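You operate a simulated robot arm through the tools that you are given. There is no shell and no other tool.

You are at the controls of a simulated robot arm. One attempt, no reset.

Task
Open the right bench drawer, put the steel tube in the inside of the right bench drawer and shut the drawer again. Put the cream box from the top of the cooling bench in the wide tray floor and the grey box on the top of the green bench. Close the cupboard door. The order is free. Set down upright: steel tube.

It is judged by the outcome, as a careful person would: the job done as asked, and still so three seconds after it is handed in. It fails if anything else is knocked over, pushed out of place, dropped, spilled or broken.

Robot
A 7-joint arm with a two-finger parallel gripper on a trunk, on a base that drives. Base frame: it is fixed to the floor where the robot stands at the start and does not move with it; the origin is under the middle of the robot, x ahead of it, y to its left, z up. Lengths are in cm, angles in degrees, forces in N, time in s.
With the tool pointing down near the work surface it reaches from about 24 to 70 cm from the robot's upright axis, wherever it stands. Its first joint turns from -143.0 to 143.0 degrees. Places, roughly: box [50, -450, 75]; cupboard door [270, -710, 40]; inside of the right bench drawer [-250, -70, 60]; right bench drawer [-240, -70, 70]; steel tube [-275, -75, 75]; top of the green bench [-230, -120, 80]; wide tray floor [500, -310, 120]. Payload 3 kg.
The tool frame sits at the grasp point between the pads (the TCP): z along the fingers, y along the line on which they close. The tips reach 3 cm beyond it. The gripper opens to 9.4 cm. The fingers are 2.8 cm wide and 1 cm thick; the gripper's body (5 by 9.6 cm) begins 5.5 cm behind the TCP.
Orientation is told as [roll, pitch, yaw] about the base's x, y, z axes, in that order, counted from this pose: with the fingers straight down and closing along the base's y, the tool's x points along the base's -x, its y along +y and its z along -z.

Tools
- The arm moves only by the tool nudge_tool. Its arguments are lists of equal length, an entry for each row: "xyz": the shift along the base's x, y, z in cm, a list of three; "angular": the turn, a rotation vector about the base's x, y, z in degrees, a list of three. In form: {"xyz": [[tx, ty, tz], ...], "angular": [[ax, ay, az], ...]}. A call has 1 to 20 rows; each row shifts and turns the commanded pose from where the row before left it. "jaw" is the closure, from 0 (fully open) to 1 (shut), set as the call begins (left out, the last holds). Each row takes 0.2 s and may step no farther than 5 cm and 8.6 degrees from the row before; otherwise, or with a gripper value out of range, the whole call is refused. A pose out of reach is approached as far as the arm can. The call stops where the force on the tool passes 40 N (or 10 N more than at its start, if that is more) or the arm is blocked; 0.2 s more then pass. Each finger travels about 4.5 cm/s and halts on what it meets, pressing with about 36 N; the grip force reading is that of the motor and also rises with nothing between the fingers. The clock runs only during rows and for 0.2 s after the last one: add rows that do not move to give the fingers time. It gives the time, the measured TCP pose, the force on the tool (base axes), the opening and the grip force at its end, in the units of the frame above (readings bear some noise), with the torque about the TCP (base axes, N m) and any sound that the robot's microphone picked up.
- Cameras (640 x 400 px; columns grow to the right, rows downward): "scene" is now at [5.78, 13.59, 171.15]; the picture's right is [-0.05, -1.00, -0.00], its down [-0.66, 0.03, -0.75] and it looks along [0.75, -0.03, -0.66] (base axes); focal length 262 px, centre (320, 200). "wrist" rides on the gripper at [7.6, 1.4, -10.2] in the tool frame; the picture's right is [-0.18, 0.98, 0.00], its down [-0.75, -0.14, -0.64] and it looks along [-0.63, -0.12, 0.77] (tool axes); focal length 243 px, centre (320, 200). There is no depth. A picture from a camera that has moved, and an enlarged one, comes with that camera's place and axes in the base frame and with its lens.
- get_image(camera): a new picture of that camera. No time passes.
- lift_body(by): slides the trunk up (or, below 0, down) by that many cm; the arm and the scene camera ride with it, the base frame stays. It gives what a move gives, with no picture.
- steer(legs): drives the robot by 1 to 6 legs, each [ahead, left, turn to the left] in cm, cm and degrees, along the robot's own axes; the way and the turn of a leg run together, so that a leg with both is an arc; at most 150 cm and 180 degrees a leg. The arm and the cameras ride along, it lands a little off, and it stops where it bumps. It gives what a move gives.
- turn_head(pan, tilt): turns the head with the scene camera to pan (to the left, within 143 degrees either way) and tilt (down, from -29 to 69), counted from straight ahead of the robot. It gives what a move gives.
- close_up(camera, box): a new picture of the part [left, top, right, bottom] of that camera's present view, enlarged. No time passes.
- close_job(): hands the job in; it is judged then, once.

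Nothing tells you exact positions but the pictures and the camera data. Unless the task says otherwise, let go and move clear before handing in.

The tools are called as a command line: name --argument value ..., lists and objects as JSON in quotes. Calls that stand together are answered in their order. nudge_tool: Moves the arm, as the interface text tells. Its arguments: {"type":"object","properties":{"xyz":{"type":"array","items":{"type":"array","items":{"type":"number"}}},"angular":{"type":"array","items":{"type":"array","items":{"type":"number"}}},"jaw":{"type":"number"}},"required":["xyz","angular"]} The other tools are called the same way: lift_body (by) slides the trunk up or down; steer (legs) drives the base; turn_head (pan, tilt) turns the head that bears the scene camera; get_image (camera) takes a picture; close_up (camera, box) takes an enlarged picture of a part of a camera's view; close_job () hands the job in.

At the start:

```text
time: 0.0
tcp_pos: [59.45, -20.45, 93.13]
tool_rot: [0.0, 0.1, 0.1]
force: [-0.6, 0.1, -1.2]
torque: [-0.02, 0.01, 0.01]
width: 9.4
finger_force: 0.0
trunk travel left (down, up): [-15.0, 24.0]
robot x, y, heading: [-0.18, 0.13, -0.1]
head pan, tilt: [-2.6, 41.3]
```

scene: 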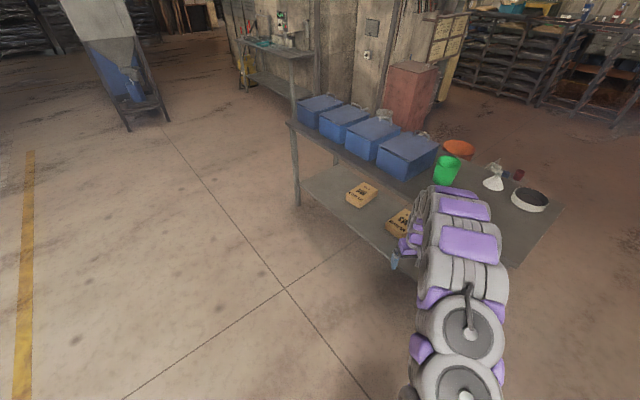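
wrist: 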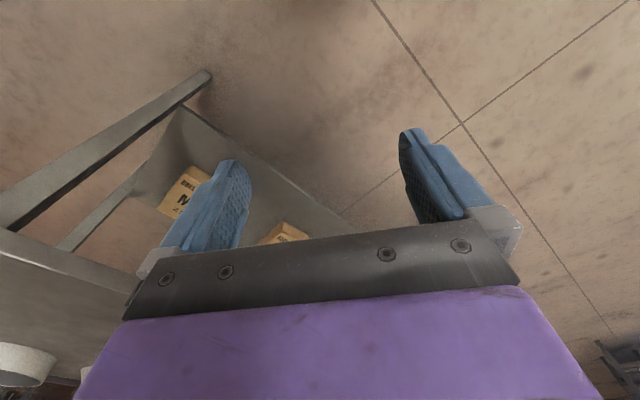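

I see a workshop with a table ahead to the right bearing blue bins; none of the job's places are plainly in view yet. I will look around with the head first.

turn_head --pan -90 --tilt 20

get_image --camera "scene"

turn_head --pan -40 --tilt 15

get_image --camera "scene"

turn_head --pan -140 --tilt 20

get_image --camera "scene"

turn_head --pan 140 --tilt 20

get_image --camera "scene"

turn_head --pan 70 --tilt 20

get_image --camera "scene"

```text
time: 1.6
tcp_pos: [59.41, -20.42, 93.32]
tool_rot: [0.0, 0.1, 0.0]
force: [0.4, -0.1, 0.4]
torque: [0.01, -0.01, 0.0]
width: 9.41
finger_force: 0.1
trunk travel left (down, up): [-15.0, 24.0]
robot x, y, heading: [0.06, 0.11, 0.0]
head pan, tilt: [-90.0, 20.0]
```

```text
taken
camera scene: at [-2.62, 4.64, 174.5], right [-1.0, 0.0, 0.0], down [0.0, 0.34, -0.94], along [0.0, -0.94, -0.34], focal length 262 px, centre (320, 200)
```

scene: 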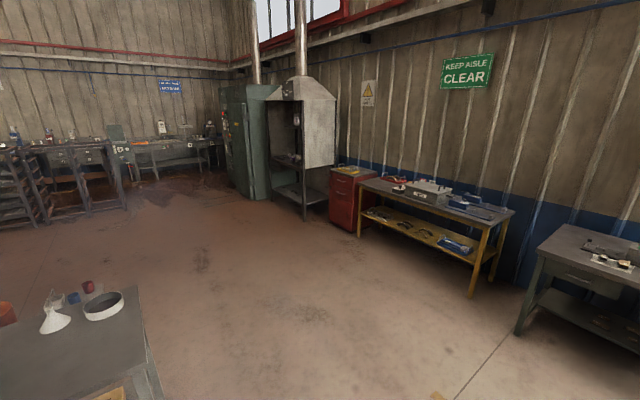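

```text
time: 2.8
tcp_pos: [59.28, -20.33, 93.27]
tool_rot: [0.1, 0.0, 0.1]
force: [0.0, -0.1, 0.6]
torque: [0.02, 0.01, 0.01]
width: 9.38
finger_force: 0.2
trunk travel left (down, up): [-15.0, 24.0]
robot x, y, heading: [-0.04, 0.15, 0.1]
head pan, tilt: [-40.0, 15.0]
```

```text
taken
camera scene: at [4.53, 7.94, 175.3], right [-0.64, -0.77, 0.0], down [-0.2, 0.17, -0.97], along [0.74, -0.62, -0.26], focal length 262 px, centre (320, 200)
```

scene: 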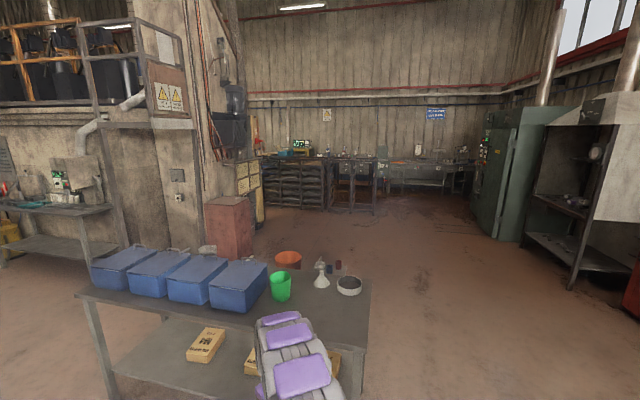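

```text
time: 4.6
tcp_pos: [59.35, -20.42, 93.3]
tool_rot: [0.0, -0.1, 0.1]
force: [0.1, 0.0, 0.7]
torque: [0.02, -0.01, 0.0]
width: 9.4
finger_force: 0.0
trunk travel left (down, up): [-15.0, 24.0]
robot x, y, heading: [-0.14, 0.1, -0.2]
head pan, tilt: [-140.0, 20.0]
```

```text
taken
camera scene: at [-9.76, 7.96, 174.52], right [-0.64, 0.77, 0.0], down [0.26, 0.22, -0.94], along [-0.72, -0.6, -0.34], focal length 262 px, centre (320, 200)
```

scene: 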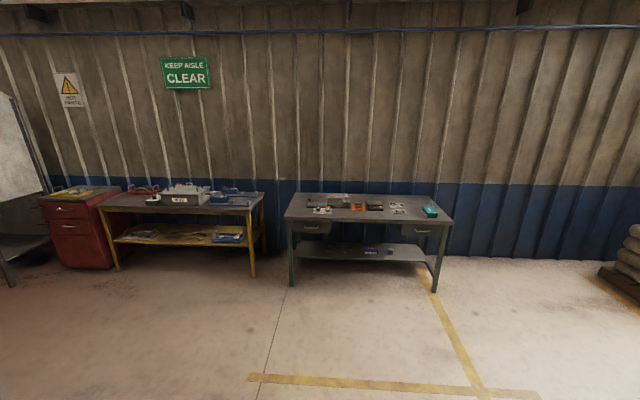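

```text
time: 8.4
tcp_pos: [59.25, -20.44, 93.18]
tool_rot: [0.0, 0.1, -0.1]
force: [0.5, 0.0, -1.5]
torque: [0.01, 0.0, 0.0]
width: 9.4
finger_force: 0.0
trunk travel left (down, up): [-15.0, 24.0]
robot x, y, heading: [-0.0, -0.01, -0.1]
head pan, tilt: [140.0, 20.0]
```

```text
taken
camera scene: at [-9.76, 19.96, 174.53], right [0.64, 0.77, 0.0], down [0.26, -0.22, -0.94], along [-0.72, 0.6, -0.34], focal length 262 px, centre (320, 200)
```

scene: 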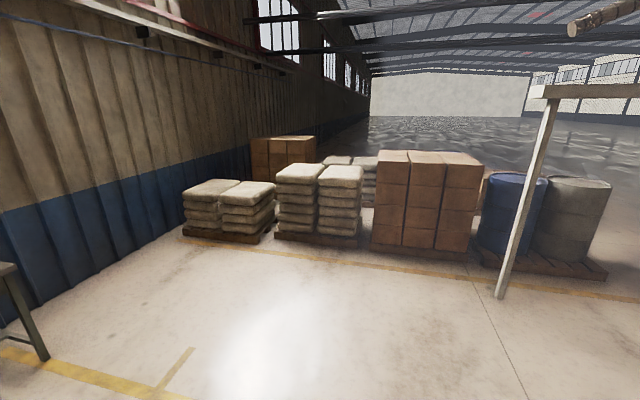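

```text
time: 9.8
tcp_pos: [59.31, -20.39, 93.29]
tool_rot: [0.0, -0.1, -0.1]
force: [-0.1, -0.1, 0.0]
torque: [0.03, 0.05, 0.02]
width: 9.39
finger_force: 0.0
trunk travel left (down, up): [-15.0, 24.0]
robot x, y, heading: [-0.01, 0.5, 0.1]
head pan, tilt: [70.0, 20.0]
```

```text
taken
camera scene: at [0.56, 22.73, 174.5], right [0.94, -0.34, 0.0], down [-0.12, -0.32, -0.94], along [0.32, 0.88, -0.34], focal length 262 px, centre (320, 200)
```

scene: 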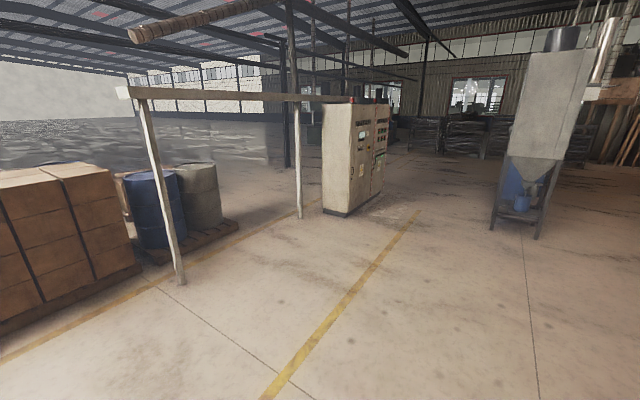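

The drawer bench stands behind and right; the other places are along the right wall and far ahead. I'll take enlarged looks at each.

turn_head --pan -140 --tilt 20

close_up --camera "scene" --box '[270, 170, 470, 295]'

close_up --camera "scene" --box '[80, 160, 280, 285]'

turn_head --pan -80 --tilt 15

get_image --camera "scene"

close_up --camera "scene" --box '[240, 70, 440, 195]'

close_up --camera "scene" --box '[120, 70, 320, 195]'

turn_head --pan -40 --tilt 15

close_up --camera "scene" --box '[230, 110, 390, 210]'

close_up --camera "scene" --box '[350, 110, 510, 210]'

```text
time: 12.9
tcp_pos: [59.34, -20.31, 93.2]
tool_rot: [0.0, -0.1, -0.1]
force: [-0.1, 0.2, 0.7]
torque: [0.0, -0.02, 0.02]
width: 9.43
finger_force: 0.0
trunk travel left (down, up): [-15.0, 24.0]
robot x, y, heading: [0.45, 0.25, -0.1]
head pan, tilt: [-140.0, 20.0]
```

```text
3.20 times, centred on (370, 232) of scene
camera zoom: at [-9.76, 7.97, 174.52], right [-0.64, 0.77, 0.0], down [0.26, 0.22, -0.94], along [-0.72, -0.6, -0.34], focal length 839 px, centre (160, 96)
```

zoom: 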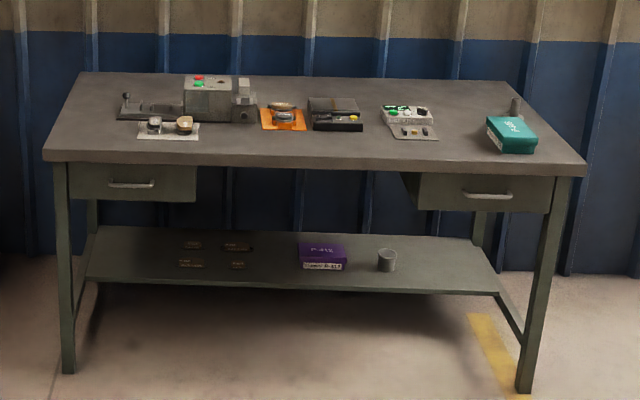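

```text
3.20 times, centred on (180, 222) of scene
camera zoom: at [-9.76, 7.97, 174.52], right [-0.64, 0.77, 0.0], down [0.26, 0.22, -0.94], along [-0.72, -0.6, -0.34], focal length 839 px, centre (768, 128)
```

zoom: 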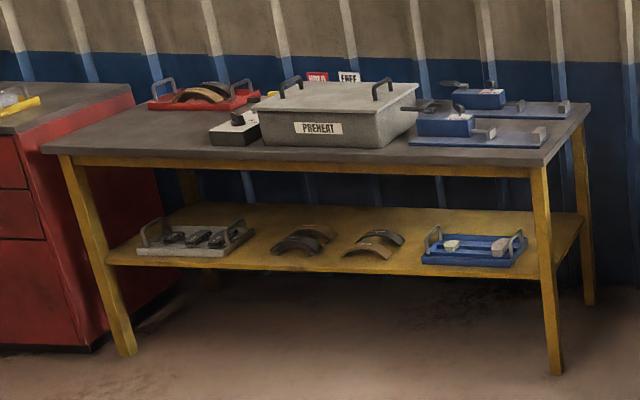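

```text
time: 14.2
tcp_pos: [59.28, -20.32, 93.28]
tool_rot: [0.1, 0.1, 0.0]
force: [0.1, -0.5, -0.1]
torque: [-0.01, -0.01, -0.01]
width: 9.41
finger_force: 0.0
trunk travel left (down, up): [-15.0, 24.0]
robot x, y, heading: [-0.04, -0.14, 0.1]
head pan, tilt: [-80.0, 15.0]
```

```text
taken
camera scene: at [-1.01, 4.75, 175.31], right [-0.98, -0.17, 0.0], down [-0.05, 0.26, -0.97], along [0.17, -0.95, -0.26], focal length 262 px, centre (320, 200)
```

scene: 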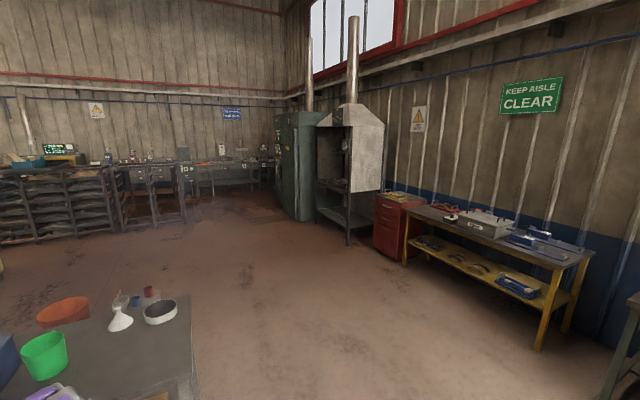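

```text
3.20 times, centred on (340, 132) of scene
camera zoom: at [-1.01, 4.75, 175.31], right [-0.98, -0.17, 0.0], down [-0.05, 0.26, -0.97], along [0.17, -0.95, -0.26], focal length 839 px, centre (256, 416)
```

zoom: 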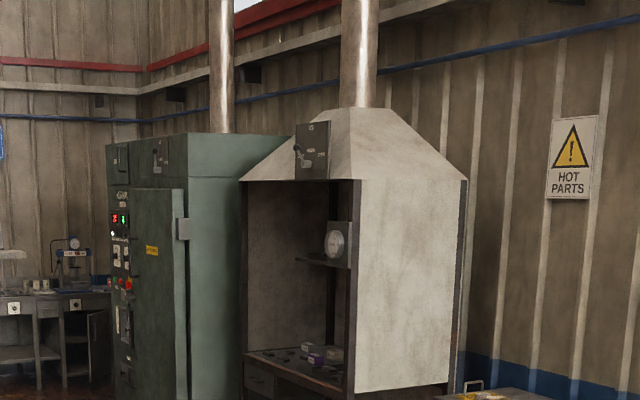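

```text
3.20 times, centred on (220, 132) of scene
camera zoom: at [-1.01, 4.75, 175.31], right [-0.98, -0.17, 0.0], down [-0.05, 0.26, -0.97], along [0.17, -0.95, -0.26], focal length 839 px, centre (640, 416)
```

zoom: 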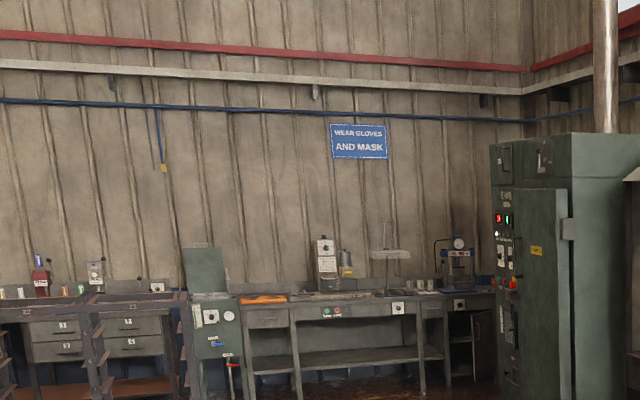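

```text
time: 15.2
tcp_pos: [59.28, -20.39, 93.22]
tool_rot: [-0.1, 0.0, -0.1]
force: [0.0, -0.1, -0.1]
torque: [0.0, -0.04, -0.01]
width: 9.4
finger_force: 0.0
trunk travel left (down, up): [-15.0, 24.0]
robot x, y, heading: [0.07, 0.07, 0.1]
head pan, tilt: [-40.0, 15.0]
```

```text
4.00 times, centred on (310, 160) of scene
camera zoom: at [4.53, 7.94, 175.3], right [-0.64, -0.77, 0.0], down [-0.2, 0.17, -0.97], along [0.74, -0.62, -0.26], focal length 1048 px, centre (360, 360)
```

zoom: 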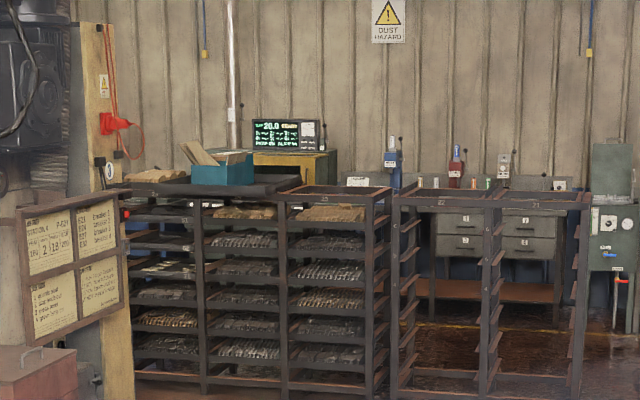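

```text
4.00 times, centred on (430, 160) of scene
camera zoom: at [4.53, 7.94, 175.3], right [-0.64, -0.77, 0.0], down [-0.2, 0.17, -0.97], along [0.74, -0.62, -0.26], focal length 1048 px, centre (-120, 360)
```

zoom: 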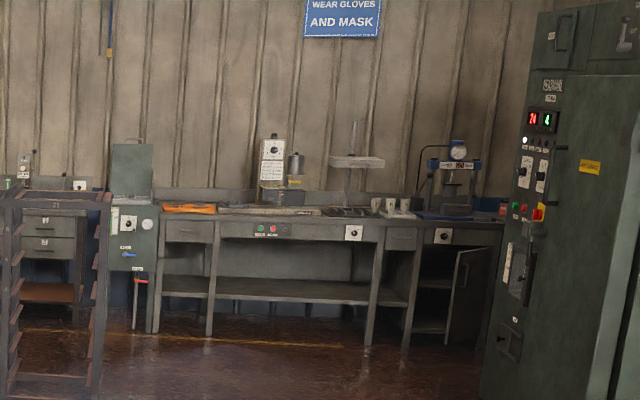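

The green bench faces the robot at a slant (its front faces about [0.81, 0.59]), with the tube at its back right behind a teal box and the right drawer's handle near [-227, -55, 70]. I'll back up to it and turn to face it.

steer --legs '[[-150, 0, 0], [0, 0, -144]]'

turn_head --pan 0 --tilt 40

get_image --camera "scene"

get_image --camera "wrist"

```text
time: 28.9
tcp_pos: [-214.11, -11.24, 93.26]
tool_rot: [0.1, 0.0, -148.7]
force: [0.6, 0.1, 0.7]
torque: [0.0, -0.01, -0.01]
width: 9.4
finger_force: 0.0
trunk travel left (down, up): [-15.0, 24.0]
robot x, y, heading: [-152.48, 2.32, -148.9]
head pan, tilt: [-40.0, 15.0]
```

```text
time: 29.9
tcp_pos: [-213.92, -11.15, 93.32]
tool_rot: [0.0, -0.2, -148.8]
force: [-0.1, -0.1, 0.5]
torque: [-0.02, 0.0, -0.02]
width: 9.38
finger_force: 0.1
trunk travel left (down, up): [-15.0, 24.0]
robot x, y, heading: [-152.41, 1.77, -148.8]
head pan, tilt: [0.0, 40.0]
```

```text
taken
camera scene: at [-150.84, -12.84, 171.35], right [-0.52, 0.86, 0.0], down [0.55, 0.33, -0.76], along [-0.65, -0.4, -0.64], focal length 262 px, centre (320, 200)
```

scene: 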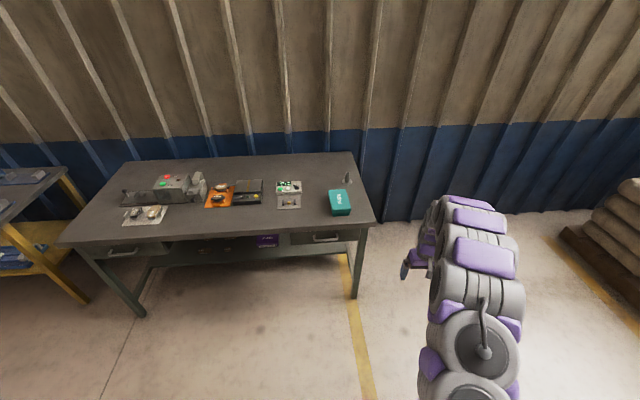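

```text
taken
camera wrist: at [-206.57, -8.45, 103.65], right [0.35, -0.94, 0.0], down [-0.72, -0.27, 0.64], along [-0.6, -0.23, -0.77], focal length 243 px, centre (320, 200)
```

wrist: 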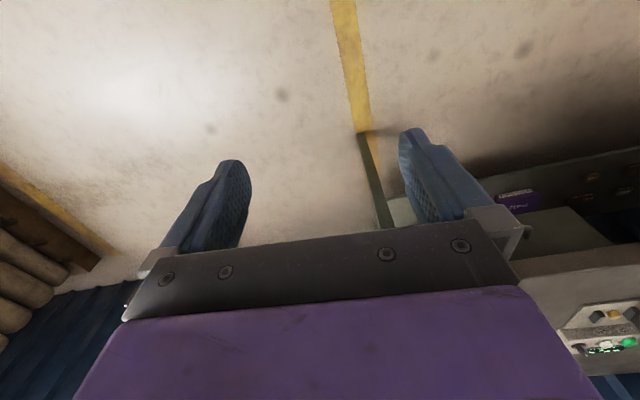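

The bench is ahead to the left of the robot. I'll enlarge the drawer and tube.

close_up --camera "scene" --box '[260, 150, 400, 260]'

close_up --camera "scene" --box '[60, 140, 260, 265]'

```text
3.64 times, centred on (330, 205) of scene
camera zoom: at [-150.84, -12.84, 171.35], right [-0.52, 0.86, 0.0], down [0.55, 0.33, -0.76], along [-0.65, -0.4, -0.64], focal length 953 px, centre (284, 182)
```

zoom: 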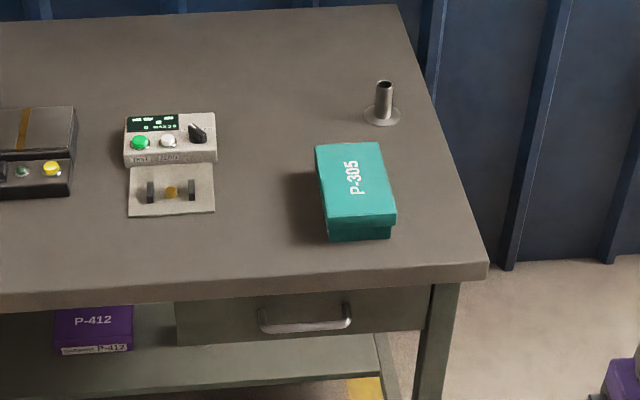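

```text
3.20 times, centred on (160, 202) of scene
camera zoom: at [-150.84, -12.84, 171.35], right [-0.52, 0.86, 0.0], down [0.55, 0.33, -0.76], along [-0.65, -0.4, -0.64], focal length 839 px, centre (832, 192)
```

zoom: 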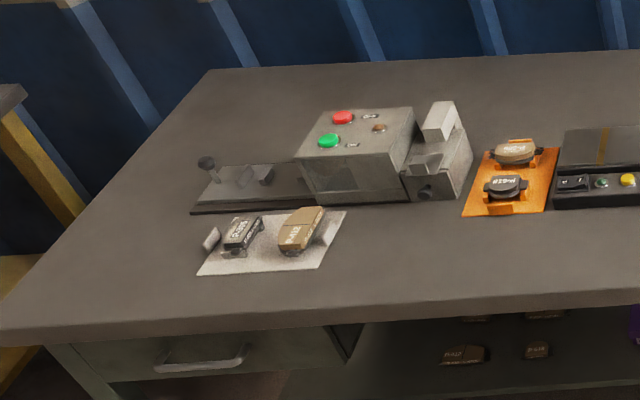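

Handle is taken near [-230, -57, 68], bench top near z = 76, and the tube near [-271, -67]. I'll first turn the tool so that the fingers point forward and close vertically, while still clear of the bench.

nudge_tool --xyz '[[0, 0, 0], [0, 0, 0], [0, 0, 0], [0, 0, 0], [0, 0, 0], [0, 0, 0], [0, 0, 0], [0, 0, 0], [0, 0, 0], [0, 0, 0], [0, 0, 0]]' --angular '[[0, 0, 8.18], [0, 0, 8.18], [0, 0, 8.18], [0, 0, 8.18], [0, 0, 8.18], [0, 0, 8.18], [0, 0, 8.18], [0, 0, 8.18], [0, 0, 8.18], [0, 0, 8.18], [0, 0, 8.18]]'

nudge_tool --xyz '[[0, 0, 0], [0, 0, 0], [0, 0, 0], [0, 0, 0], [0, 0, 0], [0, 0, 0], [0, 0, 0], [0, 0, 0], [0, 0, 0], [0, 0, 0], [0, 0, 0]]' --angular '[[-4.24, 6.99, 0], [-4.24, 6.99, 0], [-4.24, 6.99, 0], [-4.24, 6.99, 0], [-4.24, 6.99, 0], [-4.24, 6.99, 0], [-4.24, 6.99, 0], [-4.24, 6.99, 0], [-4.24, 6.99, 0], [-4.24, 6.99, 0], [-4.24, 6.99, 0]]'

get_image --camera "scene"

get_image --camera "wrist"

```text
time: 32.3
tcp_pos: [-213.85, -11.26, 93.35]
tool_rot: [0.1, -0.3, -58.7]
force: [-0.3, 0.1, -0.4]
torque: [-0.01, 0.01, 0.0]
width: 9.41
finger_force: 0.0
trunk travel left (down, up): [-15.0, 24.0]
robot x, y, heading: [-152.88, 2.17, -149.1]
head pan, tilt: [0.0, 40.0]
```

```text
time: 34.7
tcp_pos: [-213.98, -11.09, 93.43]
tool_rot: [-90.1, -0.2, -58.6]
force: [0.6, -0.4, 0.2]
torque: [-0.02, 0.03, 0.04]
width: 9.42
finger_force: 0.0
trunk travel left (down, up): [-15.0, 24.0]
robot x, y, heading: [-152.75, 2.21, -149.0]
head pan, tilt: [0.0, 40.0]
```

```text
taken
camera scene: at [-150.86, -12.7, 171.35], right [-0.52, 0.86, 0.0], down [0.55, 0.33, -0.76], along [-0.65, -0.4, -0.64], focal length 262 px, centre (320, 200)
```

scene: 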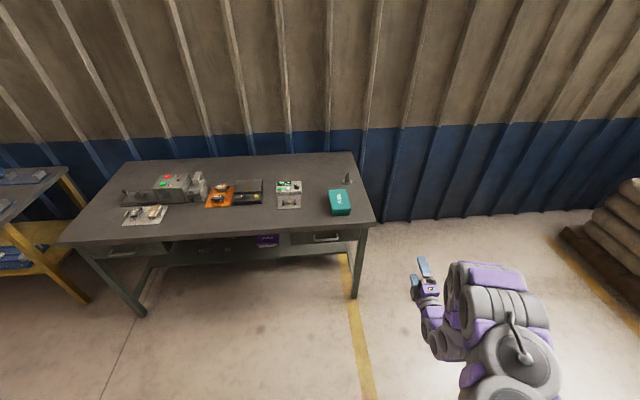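

```text
taken
camera wrist: at [-209.05, 0.68, 92.01], right [0.1, -0.16, -0.98], down [0.94, -0.31, 0.14], along [-0.32, -0.94, 0.12], focal length 243 px, centre (320, 200)
```

wrist: 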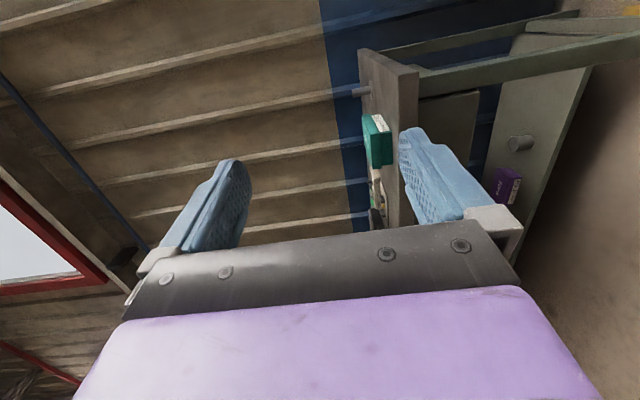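

The tool now points forward with the fingers closing vertically. I'll drive so that the gripper stands about 12 cm in front of the drawer handle.

steer --legs '[[24.3, 24.1, 0], [0, 0, 5.2]]'

get_image --camera "scene"

close_up --camera "scene" --box '[350, 150, 550, 275]'

get_image --camera "wrist"

```text
time: 37.5
tcp_pos: [-220.8, -49.81, 93.34]
tool_rot: [-89.9, -0.2, -53.2]
force: [0.0, 1.3, -0.3]
torque: [0.01, -0.04, 0.02]
width: 9.37
finger_force: 0.1
trunk travel left (down, up): [-15.0, 24.0]
robot x, y, heading: [-161.25, -31.2, -143.6]
head pan, tilt: [0.0, 40.0]
```

```text
taken
camera scene: at [-157.89, -45.47, 171.36], right [-0.6, 0.8, 0.0], down [0.52, 0.38, -0.76], along [-0.61, -0.46, -0.64], focal length 262 px, centre (320, 200)
```

scene: 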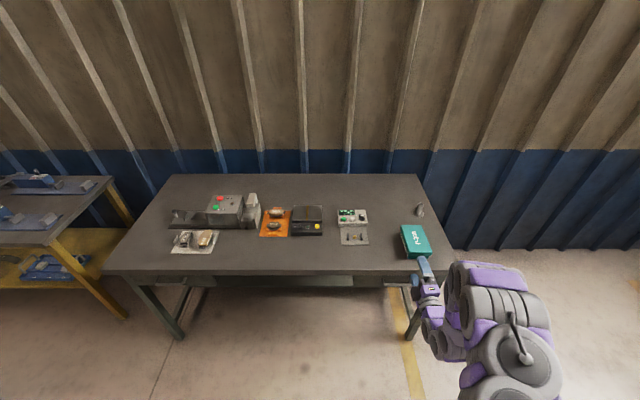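

```text
3.20 times, centred on (450, 212) of scene
camera zoom: at [-157.89, -45.47, 171.36], right [-0.6, 0.8, 0.0], down [0.52, 0.38, -0.76], along [-0.61, -0.46, -0.64], focal length 839 px, centre (-96, 160)
```

zoom: 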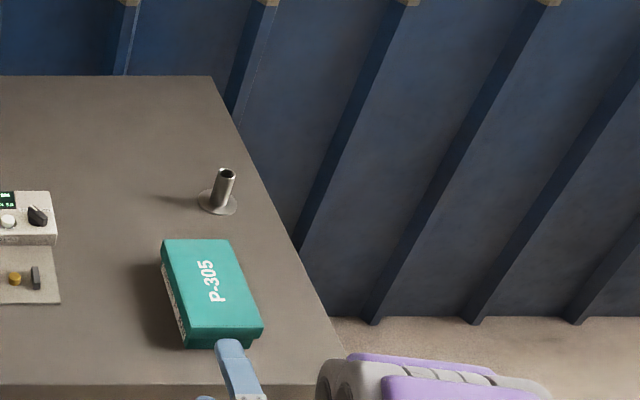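

```text
taken
camera wrist: at [-217.14, -37.53, 91.99], right [0.11, -0.15, -0.98], down [0.96, -0.22, 0.15], along [-0.24, -0.96, 0.12], focal length 243 px, centre (320, 200)
```

wrist: 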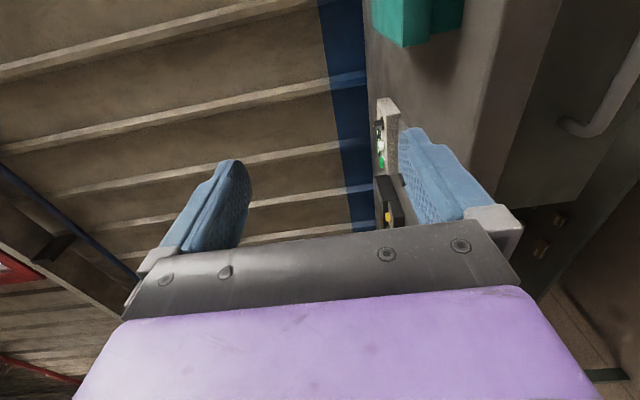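

Aligned with the bench front. I'll lower the gripper to handle height and look.

nudge_tool --xyz '[[0, 0, -4], [0, 0, -4], [0, 0, -4], [0, 0, -4], [0, 0, -4], [0, 0, -5]]' --angular '[[0, 0, 0], [0, 0, 0], [0, 0, 0], [0, 0, 0], [0, 0, 0], [0, 0, 0]]'

get_image --camera "wrist"

get_image --camera "scene"

```text
time: 38.9
tcp_pos: [-220.1, -50.22, 73.58]
tool_rot: [-90.0, 0.1, -53.2]
force: [-0.3, -0.3, -0.6]
torque: [0.01, 0.0, 0.0]
width: 9.4
finger_force: 0.0
out of reach, approached as far as the arm can: row 6
trunk travel left (down, up): [-15.0, 24.0]
robot x, y, heading: [-160.74, -30.66, -143.5]
head pan, tilt: [0.0, 40.0]
```

```text
taken
camera wrist: at [-216.39, -37.86, 72.3], right [0.11, -0.15, -0.98], down [0.97, -0.22, 0.14], along [-0.24, -0.96, 0.12], focal length 243 px, centre (320, 200)
```

wrist: 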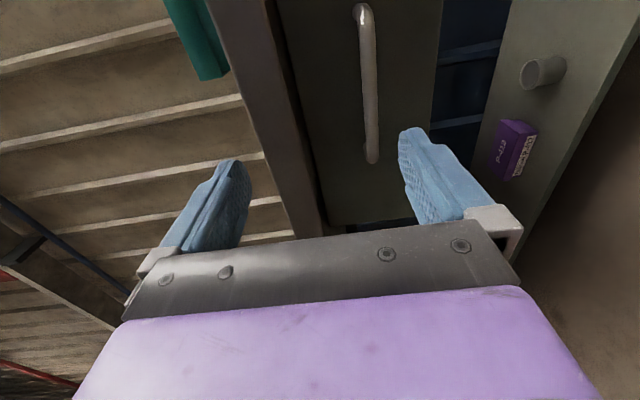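

```text
taken
camera scene: at [-157.51, -45.94, 171.32], right [-0.59, 0.8, 0.0], down [0.52, 0.38, -0.76], along [-0.61, -0.45, -0.64], focal length 262 px, centre (320, 200)
```

scene: 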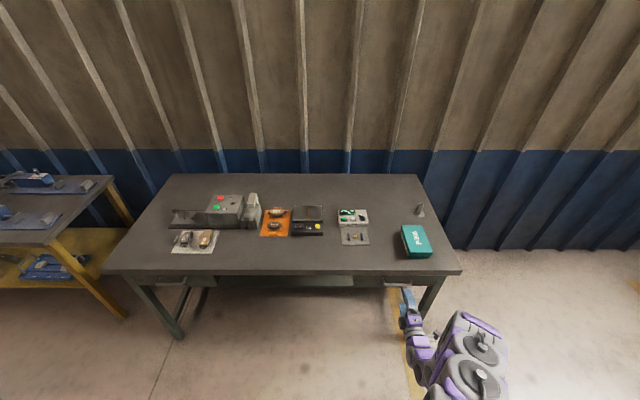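

The handle bar is level with z ≈ 69.5, centred laterally on the gripper, 12 cm ahead. I'll lower the trunk to gain reach and then fix the height.

lift_body --by -8

nudge_tool --xyz '[[0, 0, 2], [0, 0, 1.9]]' --angular '[[0, 0, 0], [0, 0, 0]]'

get_image --camera "wrist"

```text
time: 40.0
tcp_pos: [-220.19, -49.83, 65.78]
tool_rot: [-90.0, -0.2, -53.3]
force: [-0.4, -0.6, 0.1]
torque: [0.02, 0.01, -0.01]
width: 9.4
finger_force: 0.0
trunk travel left (down, up): [-7.0, 32.0]
robot x, y, heading: [-161.1, -31.0, -143.7]
head pan, tilt: [0.0, 40.0]
```

```text
time: 40.6
tcp_pos: [-220.22, -49.97, 69.57]
tool_rot: [-90.0, -0.2, -53.2]
force: [0.1, -0.2, -0.6]
torque: [-0.02, 0.0, -0.01]
width: 9.4
finger_force: 0.1
trunk travel left (down, up): [-7.0, 32.0]
robot x, y, heading: [-161.5, -31.34, -143.5]
head pan, tilt: [0.0, 40.0]
```

```text
taken
camera wrist: at [-216.55, -37.8, 68.2], right [0.11, -0.15, -0.98], down [0.97, -0.22, 0.14], along [-0.24, -0.96, 0.12], focal length 243 px, centre (320, 200)
```

wrist: 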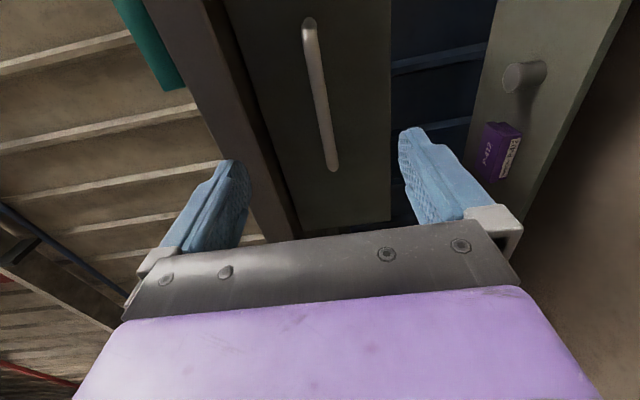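

The bar lies between the fingers' planes; I'll advance 11 cm to straddle it.

nudge_tool --xyz '[[-1.48, -1.08, 0], [-1.48, -1.08, 0], [-1.48, -1.08, 0], [-1.48, -1.08, 0], [-1.48, -1.08, 0], [-1.48, -1.08, 0]]' --angular '[[0, 0, 0], [0, 0, 0], [0, 0, 0], [0, 0, 0], [0, 0, 0], [0, 0, 0]]'

get_image --camera "wrist"

```text
time: 42.0
tcp_pos: [-229.29, -56.33, 69.35]
tool_rot: [-89.9, -0.3, -53.2]
force: [0.1, -0.2, 0.1]
torque: [-0.03, -0.05, 0.0]
width: 9.39
finger_force: 0.0
trunk travel left (down, up): [-7.0, 32.0]
robot x, y, heading: [-161.16, -31.36, -143.6]
head pan, tilt: [0.0, 40.0]
```

```text
taken
camera wrist: at [-225.41, -44.18, 68.02], right [0.11, -0.15, -0.98], down [0.96, -0.22, 0.14], along [-0.24, -0.96, 0.12], focal length 243 px, centre (320, 200)
```

wrist: 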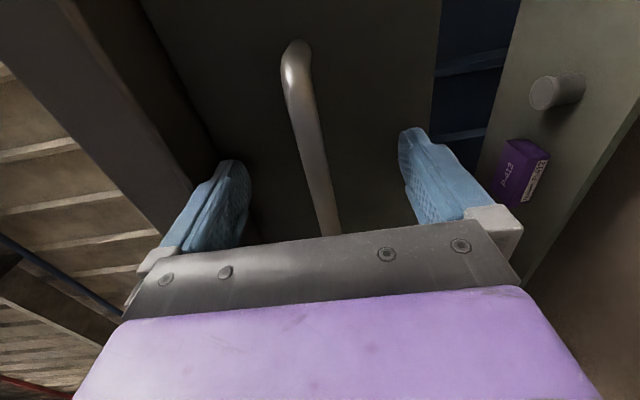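

The bar is between the pads. I'll close on it.

nudge_tool --xyz '[[0, 0, 0], [0, 0, 0], [0, 0, 0], [0, 0, 0], [0, 0, 0], [0, 0, 0]]' --angular '[[0, 0, 0], [0, 0, 0], [0, 0, 0], [0, 0, 0], [0, 0, 0], [0, 0, 0]]' --jaw 1

get_image --camera "wrist"

```text
time: 43.5
tcp_pos: [-229.15, -56.31, 69.25]
tool_rot: [-89.8, -0.2, -53.3]
force: [0.9, -0.9, -7.7]
torque: [0.19, 0.15, -0.13]
width: 1.63
finger_force: 41.8
trunk travel left (down, up): [-7.0, 32.0]
robot x, y, heading: [-161.42, -31.0, -143.7]
head pan, tilt: [0.0, 40.0]
```

```text
taken
camera wrist: at [-225.39, -44.17, 67.93], right [0.11, -0.15, -0.98], down [0.96, -0.22, 0.15], along [-0.24, -0.96, 0.12], focal length 243 px, centre (320, 200)
```

wrist: 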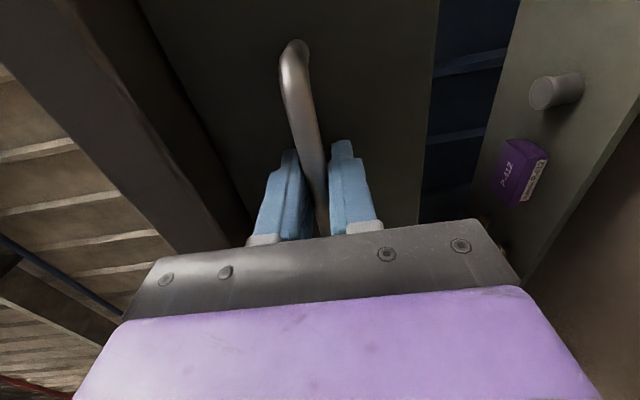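

The bar is gripped. I'll pull the drawer out straight.

nudge_tool --xyz '[[0.81, 0.59, 0], [1.21, 0.89, 0], [1.21, 0.89, 0], [1.21, 0.89, 0], [1.21, 0.89, 0], [1.21, 0.89, 0], [1.21, 0.89, 0], [1.21, 0.89, 0]]' --angular '[[0, 0, 0], [0, 0, 0], [0, 0, 0], [0, 0, 0], [0, 0, 0], [0, 0, 0], [0, 0, 0], [0, 0, 0]]'

get_image --camera "wrist"

get_image --camera "scene"

```text
time: 45.5
tcp_pos: [-219.59, -49.23, 69.34]
tool_rot: [-89.4, -0.3, -53.3]
force: [0.3, 1.2, -33.7]
torque: [0.41, 0.11, -0.4]
width: 1.66
finger_force: 45.0
trunk travel left (down, up): [-7.0, 32.0]
robot x, y, heading: [-161.15, -31.03, -143.5]
head pan, tilt: [0.0, 40.0]
stopped in row 8: the force on the tool passed its limit at 41 N (the readings are from after the stop); the commanded pose is now the measured one
```

```text
taken
camera wrist: at [-215.75, -37.09, 68.02], right [0.12, -0.14, -0.98], down [0.96, -0.22, 0.15], along [-0.24, -0.96, 0.11], focal length 243 px, centre (320, 200)
```

wrist: 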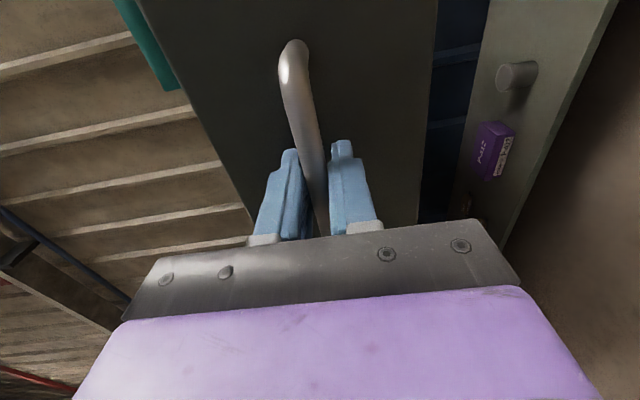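

```text
taken
camera scene: at [-158.31, -45.63, 163.33], right [-0.6, 0.8, 0.0], down [0.52, 0.38, -0.76], along [-0.61, -0.46, -0.65], focal length 262 px, centre (320, 200)
```

scene: 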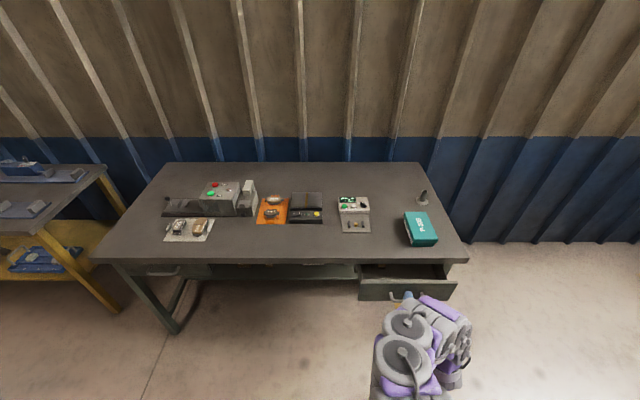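

The drawer is out about 12 cm; the tool strains a bit upward, so I'll ease it down and keep pulling.

nudge_tool --xyz '[[0, 0, -0.3], [0.8, 0.59, 0], [1.2, 0.88, 0], [1.2, 0.88, 0], [1.2, 0.88, -0.1], [1.2, 0.88, 0], [1.2, 0.88, -0.1], [1.2, 0.88, 0]]' --angular '[[0, 0, 0], [0, 0, 0], [0, 0, 0], [0, 0, 0], [0, 0, 0], [0, 0, 0], [0, 0, 0], [0, 0, 0]]'

get_image --camera "scene"

```text
time: 47.2
tcp_pos: [-211.65, -43.55, 69.33]
tool_rot: [-90.0, -0.2, -53.0]
force: [1.2, -0.2, -7.2]
torque: [0.12, 0.1, 0.39]
width: 1.62
finger_force: 45.2
trunk travel left (down, up): [-7.0, 32.0]
robot x, y, heading: [-161.51, -30.62, -143.5]
head pan, tilt: [0.0, 40.0]
```

```text
taken
camera scene: at [-157.81, -45.59, 163.35], right [-0.6, 0.8, 0.0], down [0.52, 0.38, -0.76], along [-0.61, -0.46, -0.64], focal length 262 px, centre (320, 200)
```

scene: 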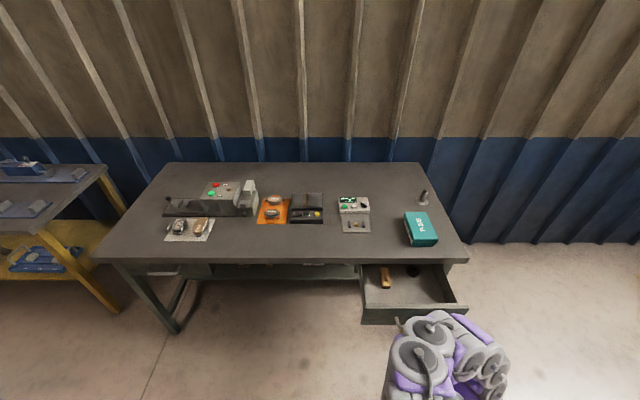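

The drawer is open about 22 cm and has a few things inside at the back. A closer look before letting go.

close_up --camera "scene" --box '[340, 240, 480, 328]'

```text
4.55 times, centred on (410, 284) of scene
camera zoom: at [-157.81, -45.59, 163.35], right [-0.6, 0.8, 0.0], down [0.52, 0.38, -0.76], along [-0.61, -0.46, -0.64], focal length 1191 px, centre (-89, -182)
```

zoom: 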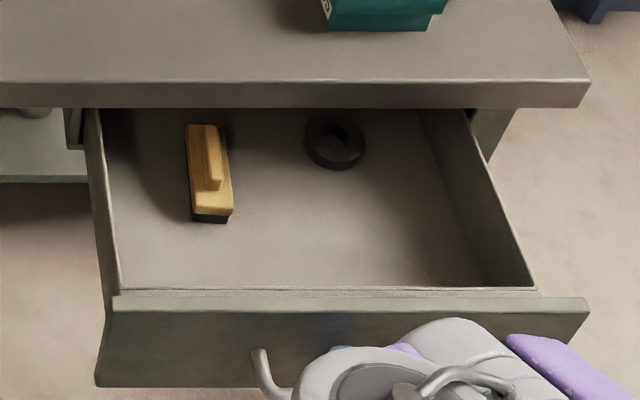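

The drawer is open enough, with free floor at its front and right. I'll release the bar and drive straight back.

nudge_tool --xyz '[[0, 0, 0], [0, 0, 0], [0, 0, 0], [0, 0, 0], [0, 0, 0], [0, 0, 0]]' --angular '[[0, 0, 0], [0, 0, 0], [0, 0, 0], [0, 0, 0], [0, 0, 0], [0, 0, 0]]' --jaw 0

steer --legs '[[-25, 0, 0]]'

get_image --camera "scene"

close_up --camera "scene" --box '[340, 160, 500, 260]'

```text
time: 48.6
tcp_pos: [-211.75, -43.41, 69.26]
tool_rot: [-89.9, -0.2, -53.2]
force: [-0.8, -0.1, 0.6]
torque: [0.01, 0.01, 0.03]
width: 9.4
finger_force: 0.1
trunk travel left (down, up): [-7.0, 32.0]
robot x, y, heading: [-161.04, -31.08, -143.6]
head pan, tilt: [0.0, 40.0]
```

```text
time: 50.5
tcp_pos: [-191.33, -28.3, 69.25]
tool_rot: [-89.9, -0.2, -53.1]
force: [-0.4, -0.3, 0.1]
torque: [-0.01, -0.01, 0.04]
width: 9.43
finger_force: 0.0
trunk travel left (down, up): [-7.0, 32.0]
robot x, y, heading: [-140.93, -15.79, -143.4]
head pan, tilt: [0.0, 40.0]
```

```text
taken
camera scene: at [-137.37, -30.46, 163.35], right [-0.6, 0.8, 0.0], down [0.52, 0.38, -0.76], along [-0.61, -0.46, -0.64], focal length 262 px, centre (320, 200)
```

scene: 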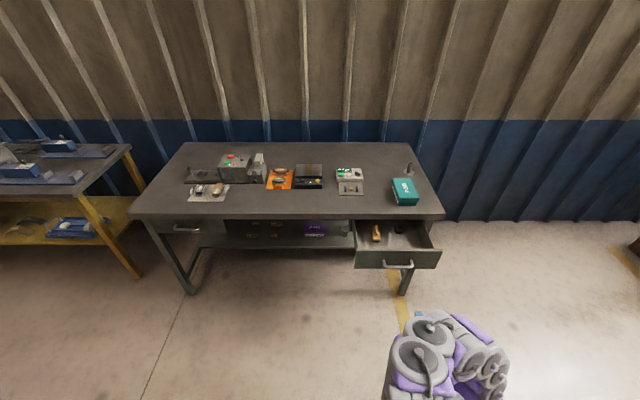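

```text
4.00 times, centred on (420, 210) of scene
camera zoom: at [-137.37, -30.46, 163.35], right [-0.6, 0.8, 0.0], down [0.52, 0.38, -0.76], along [-0.61, -0.46, -0.64], focal length 1048 px, centre (-80, 160)
```

zoom: 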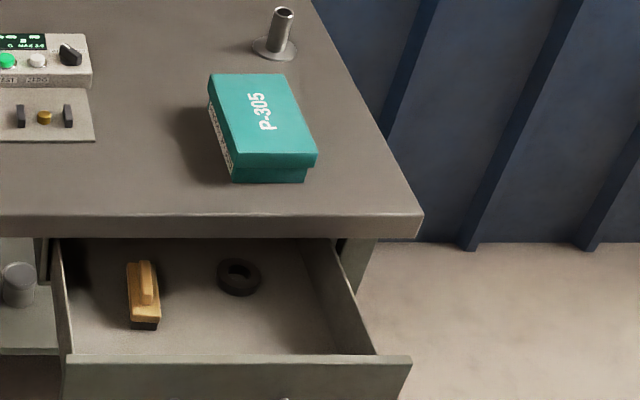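

Next I'll raise the arm and turn the tool back down, then drive around to the bench's right front corner, from where both tube and drawer are in reach.

nudge_tool --xyz '[[0, 0, 3], [0, 0, 3], [0, 0, 3], [0, 0, 3], [0, 0, 3], [0, 0, 3], [0, 0, 3], [0, 0, 3], [0, 0, 3], [0, 0, 3], [0, 0, 0]]' --angular '[[0, 0, 0], [4.87, -6.58, 0], [4.87, -6.58, 0], [4.87, -6.58, 0], [4.87, -6.58, 0], [4.87, -6.58, 0], [4.87, -6.58, 0], [4.87, -6.58, 0], [4.87, -6.58, 0], [4.87, -6.58, 0], [4.87, -6.58, 0]]'

nudge_tool --xyz '[[0, 0, 0]]' --angular '[[4.87, -6.58, 0]]'

steer --legs '[[0, -72.7, 0], [78.7, 0, 0]]'

turn_head --pan 45 --tilt 55

get_image --camera "scene"

get_image --camera "wrist"

```text
time: 52.9
tcp_pos: [-191.21, -28.38, 99.32]
tool_rot: [-7.9, -0.4, -53.6]
force: [0.2, -0.3, -0.4]
torque: [0.01, 0.0, 0.01]
width: 9.41
finger_force: 0.1
trunk travel left (down, up): [-7.0, 32.0]
robot x, y, heading: [-140.83, -16.09, -143.6]
head pan, tilt: [0.0, 40.0]
```

```text
time: 53.3
tcp_pos: [-191.46, -28.29, 99.52]
tool_rot: [0.2, -0.5, -53.7]
force: [0.2, -0.1, 0.4]
torque: [0.01, 0.04, 0.01]
width: 9.38
finger_force: 0.1
trunk travel left (down, up): [-7.0, 32.0]
robot x, y, heading: [-141.06, -16.3, -143.6]
head pan, tilt: [0.0, 40.0]
```

```text
time: 61.1
tcp_pos: [-298.98, -15.98, 99.5]
tool_rot: [0.1, -0.4, -54.2]
force: [0.5, -0.3, -0.2]
torque: [0.0, -0.04, 0.01]
width: 9.39
finger_force: 0.1
trunk travel left (down, up): [-7.0, 32.0]
robot x, y, heading: [-248.08, -4.25, -144.1]
head pan, tilt: [0.0, 40.0]
```

```text
time: 62.2
tcp_pos: [-298.73, -15.89, 99.39]
tool_rot: [0.0, -0.3, -54.3]
force: [0.5, -0.3, -0.5]
torque: [0.0, 0.03, 0.0]
width: 9.38
finger_force: 0.0
trunk travel left (down, up): [-7.0, 32.0]
robot x, y, heading: [-248.1, -4.12, -144.0]
head pan, tilt: [45.0, 55.0]
```

```text
taken
camera scene: at [-239.15, -20.92, 161.29], right [-0.99, 0.16, 0.0], down [0.13, 0.81, -0.57], along [-0.09, -0.57, -0.82], focal length 262 px, centre (320, 200)
```

scene: 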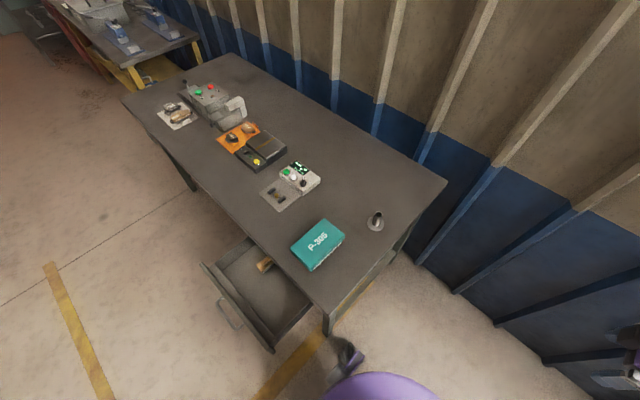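

```text
taken
camera wrist: at [-302.02, -8.82, 109.72], right [0.91, 0.42, 0.0], down [0.32, -0.69, 0.65], along [0.28, -0.59, -0.76], focal length 243 px, centre (320, 200)
```

wrist: 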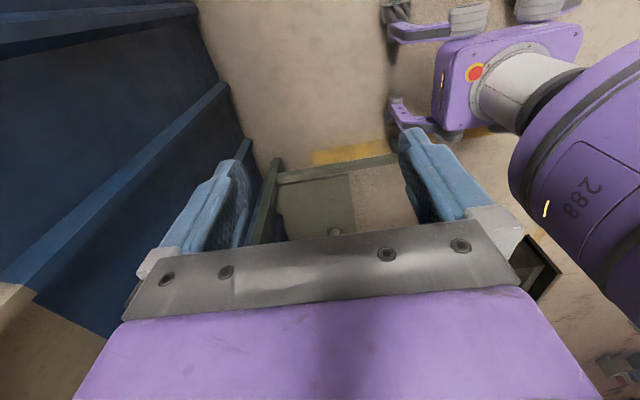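

Now I see tube, drawer and bench from the corner. I'll enlarge to measure them.

close_up --camera "scene" --box '[280, 180, 440, 280]'

close_up --camera "scene" --box '[190, 220, 350, 360]'

```text
4.00 times, centred on (360, 230) of scene
camera zoom: at [-239.15, -20.92, 161.29], right [-0.99, 0.16, 0.0], down [0.13, 0.81, -0.57], along [-0.09, -0.57, -0.82], focal length 1048 px, centre (160, 80)
```

zoom: 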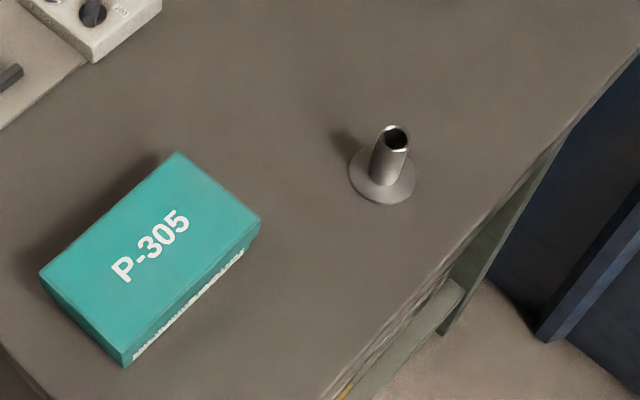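

```text
2.86 times, centred on (270, 290) of scene
camera zoom: at [-239.15, -20.92, 161.29], right [-0.99, 0.16, 0.0], down [0.13, 0.81, -0.57], along [-0.09, -0.57, -0.82], focal length 749 px, centre (463, -57)
```

zoom: 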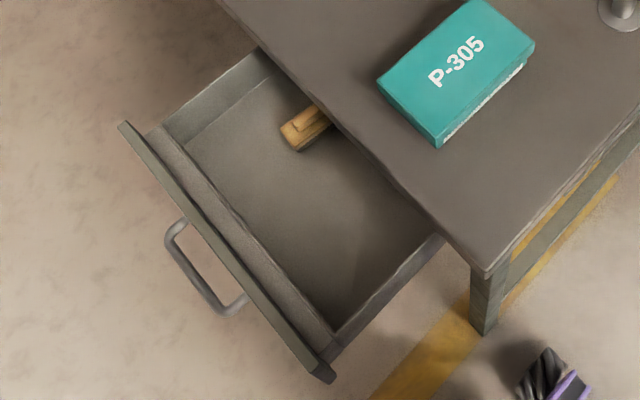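

The bench top comes out at z ≈ 79.5, the tube base at about [-266.6, -64.1], tube top near 85.5. I'll move the gripper above it and check with the wrist camera.

nudge_tool --xyz '[[2.485, -3.708, 0], [2.485, -3.708, 0], [2.485, -3.708, 0], [2.485, -3.708, 0], [2.485, -3.708, 0], [2.485, -3.708, 0], [2.485, -3.708, 0], [2.485, -3.708, 0], [2.485, -3.708, 0], [2.485, -3.708, 0], [2.485, -3.708, 0], [2.485, -3.708, 0], [2.485, -3.708, 0]]' --angular '[[0, 0, 0], [0, 0, 0], [0, 0, 0], [0, 0, 0], [0, 0, 0], [0, 0, 0], [0, 0, 0], [0, 0, 0], [0, 0, 0], [0, 0, 0], [0, 0, 0], [0, 0, 0], [0, 0, 0]]'

get_image --camera "wrist"

get_image --camera "scene"

```text
time: 65.0
tcp_pos: [-266.29, -64.44, 99.27]
tool_rot: [0.1, -0.2, -54.2]
force: [0.3, 0.2, -0.5]
torque: [0.01, 0.0, 0.02]
width: 9.4
finger_force: 0.1
trunk travel left (down, up): [-7.0, 32.0]
robot x, y, heading: [-248.03, -3.98, -144.0]
head pan, tilt: [45.0, 55.0]
```

```text
taken
camera wrist: at [-269.51, -57.51, 109.55], right [0.91, 0.42, 0.0], down [0.32, -0.69, 0.64], along [0.28, -0.58, -0.77], focal length 243 px, centre (320, 200)
```

wrist: 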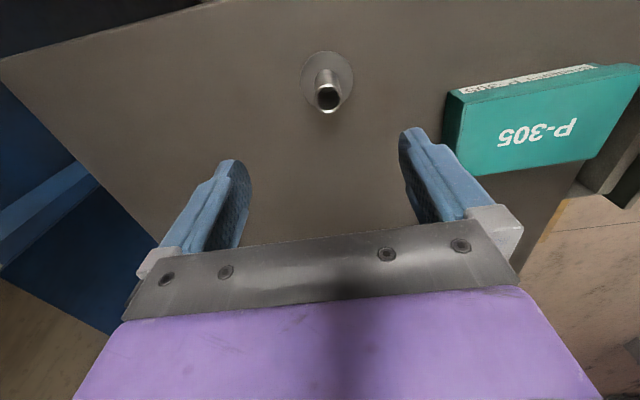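

```text
taken
camera scene: at [-238.66, -21.73, 161.18], right [-0.99, 0.16, 0.0], down [0.13, 0.81, -0.57], along [-0.09, -0.56, -0.82], focal length 262 px, centre (320, 200)
```

scene: 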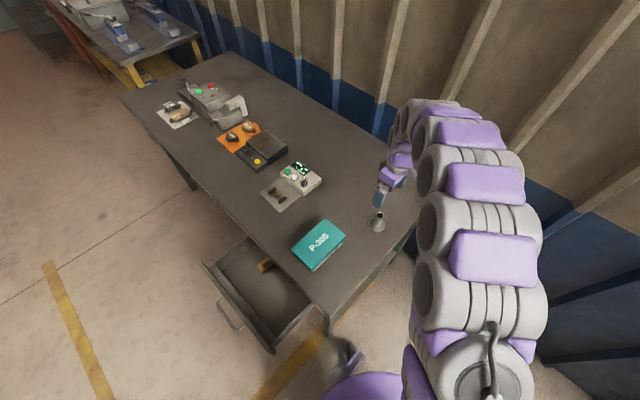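

The tube is nearly under the TCP: base at about [-266, -63.5], top ~86. I'll correct by a centimetre and descend around it.

nudge_tool --xyz '[[0.3, 0.9, 0], [0, 0, -3], [0, 0, -3], [0, 0, -2]]' --angular '[[0, 0, 0], [0, 0, 0], [0, 0, 0], [0, 0, 0]]'

get_image --camera "wrist"

```text
time: 66.0
tcp_pos: [-266.08, -63.29, 91.17]
tool_rot: [-0.2, -0.3, -54.3]
force: [-0.8, 0.0, -0.1]
torque: [0.01, -0.02, 0.0]
width: 9.39
finger_force: 0.2
trunk travel left (down, up): [-7.0, 32.0]
robot x, y, heading: [-248.01, -4.57, -143.9]
head pan, tilt: [45.0, 55.0]
```

```text
taken
camera wrist: at [-269.25, -56.24, 101.51], right [0.91, 0.42, 0.0], down [0.32, -0.69, 0.65], along [0.27, -0.59, -0.76], focal length 243 px, centre (320, 200)
```

wrist: 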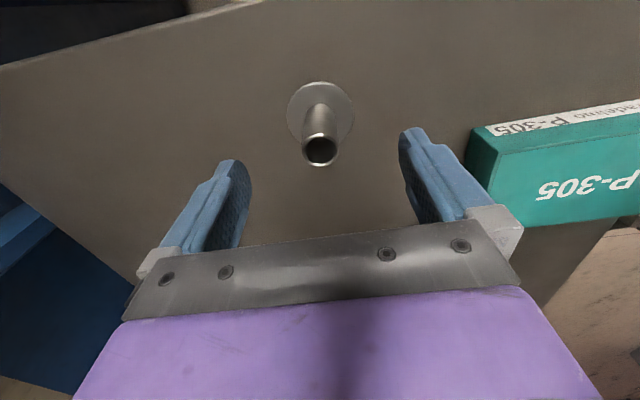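

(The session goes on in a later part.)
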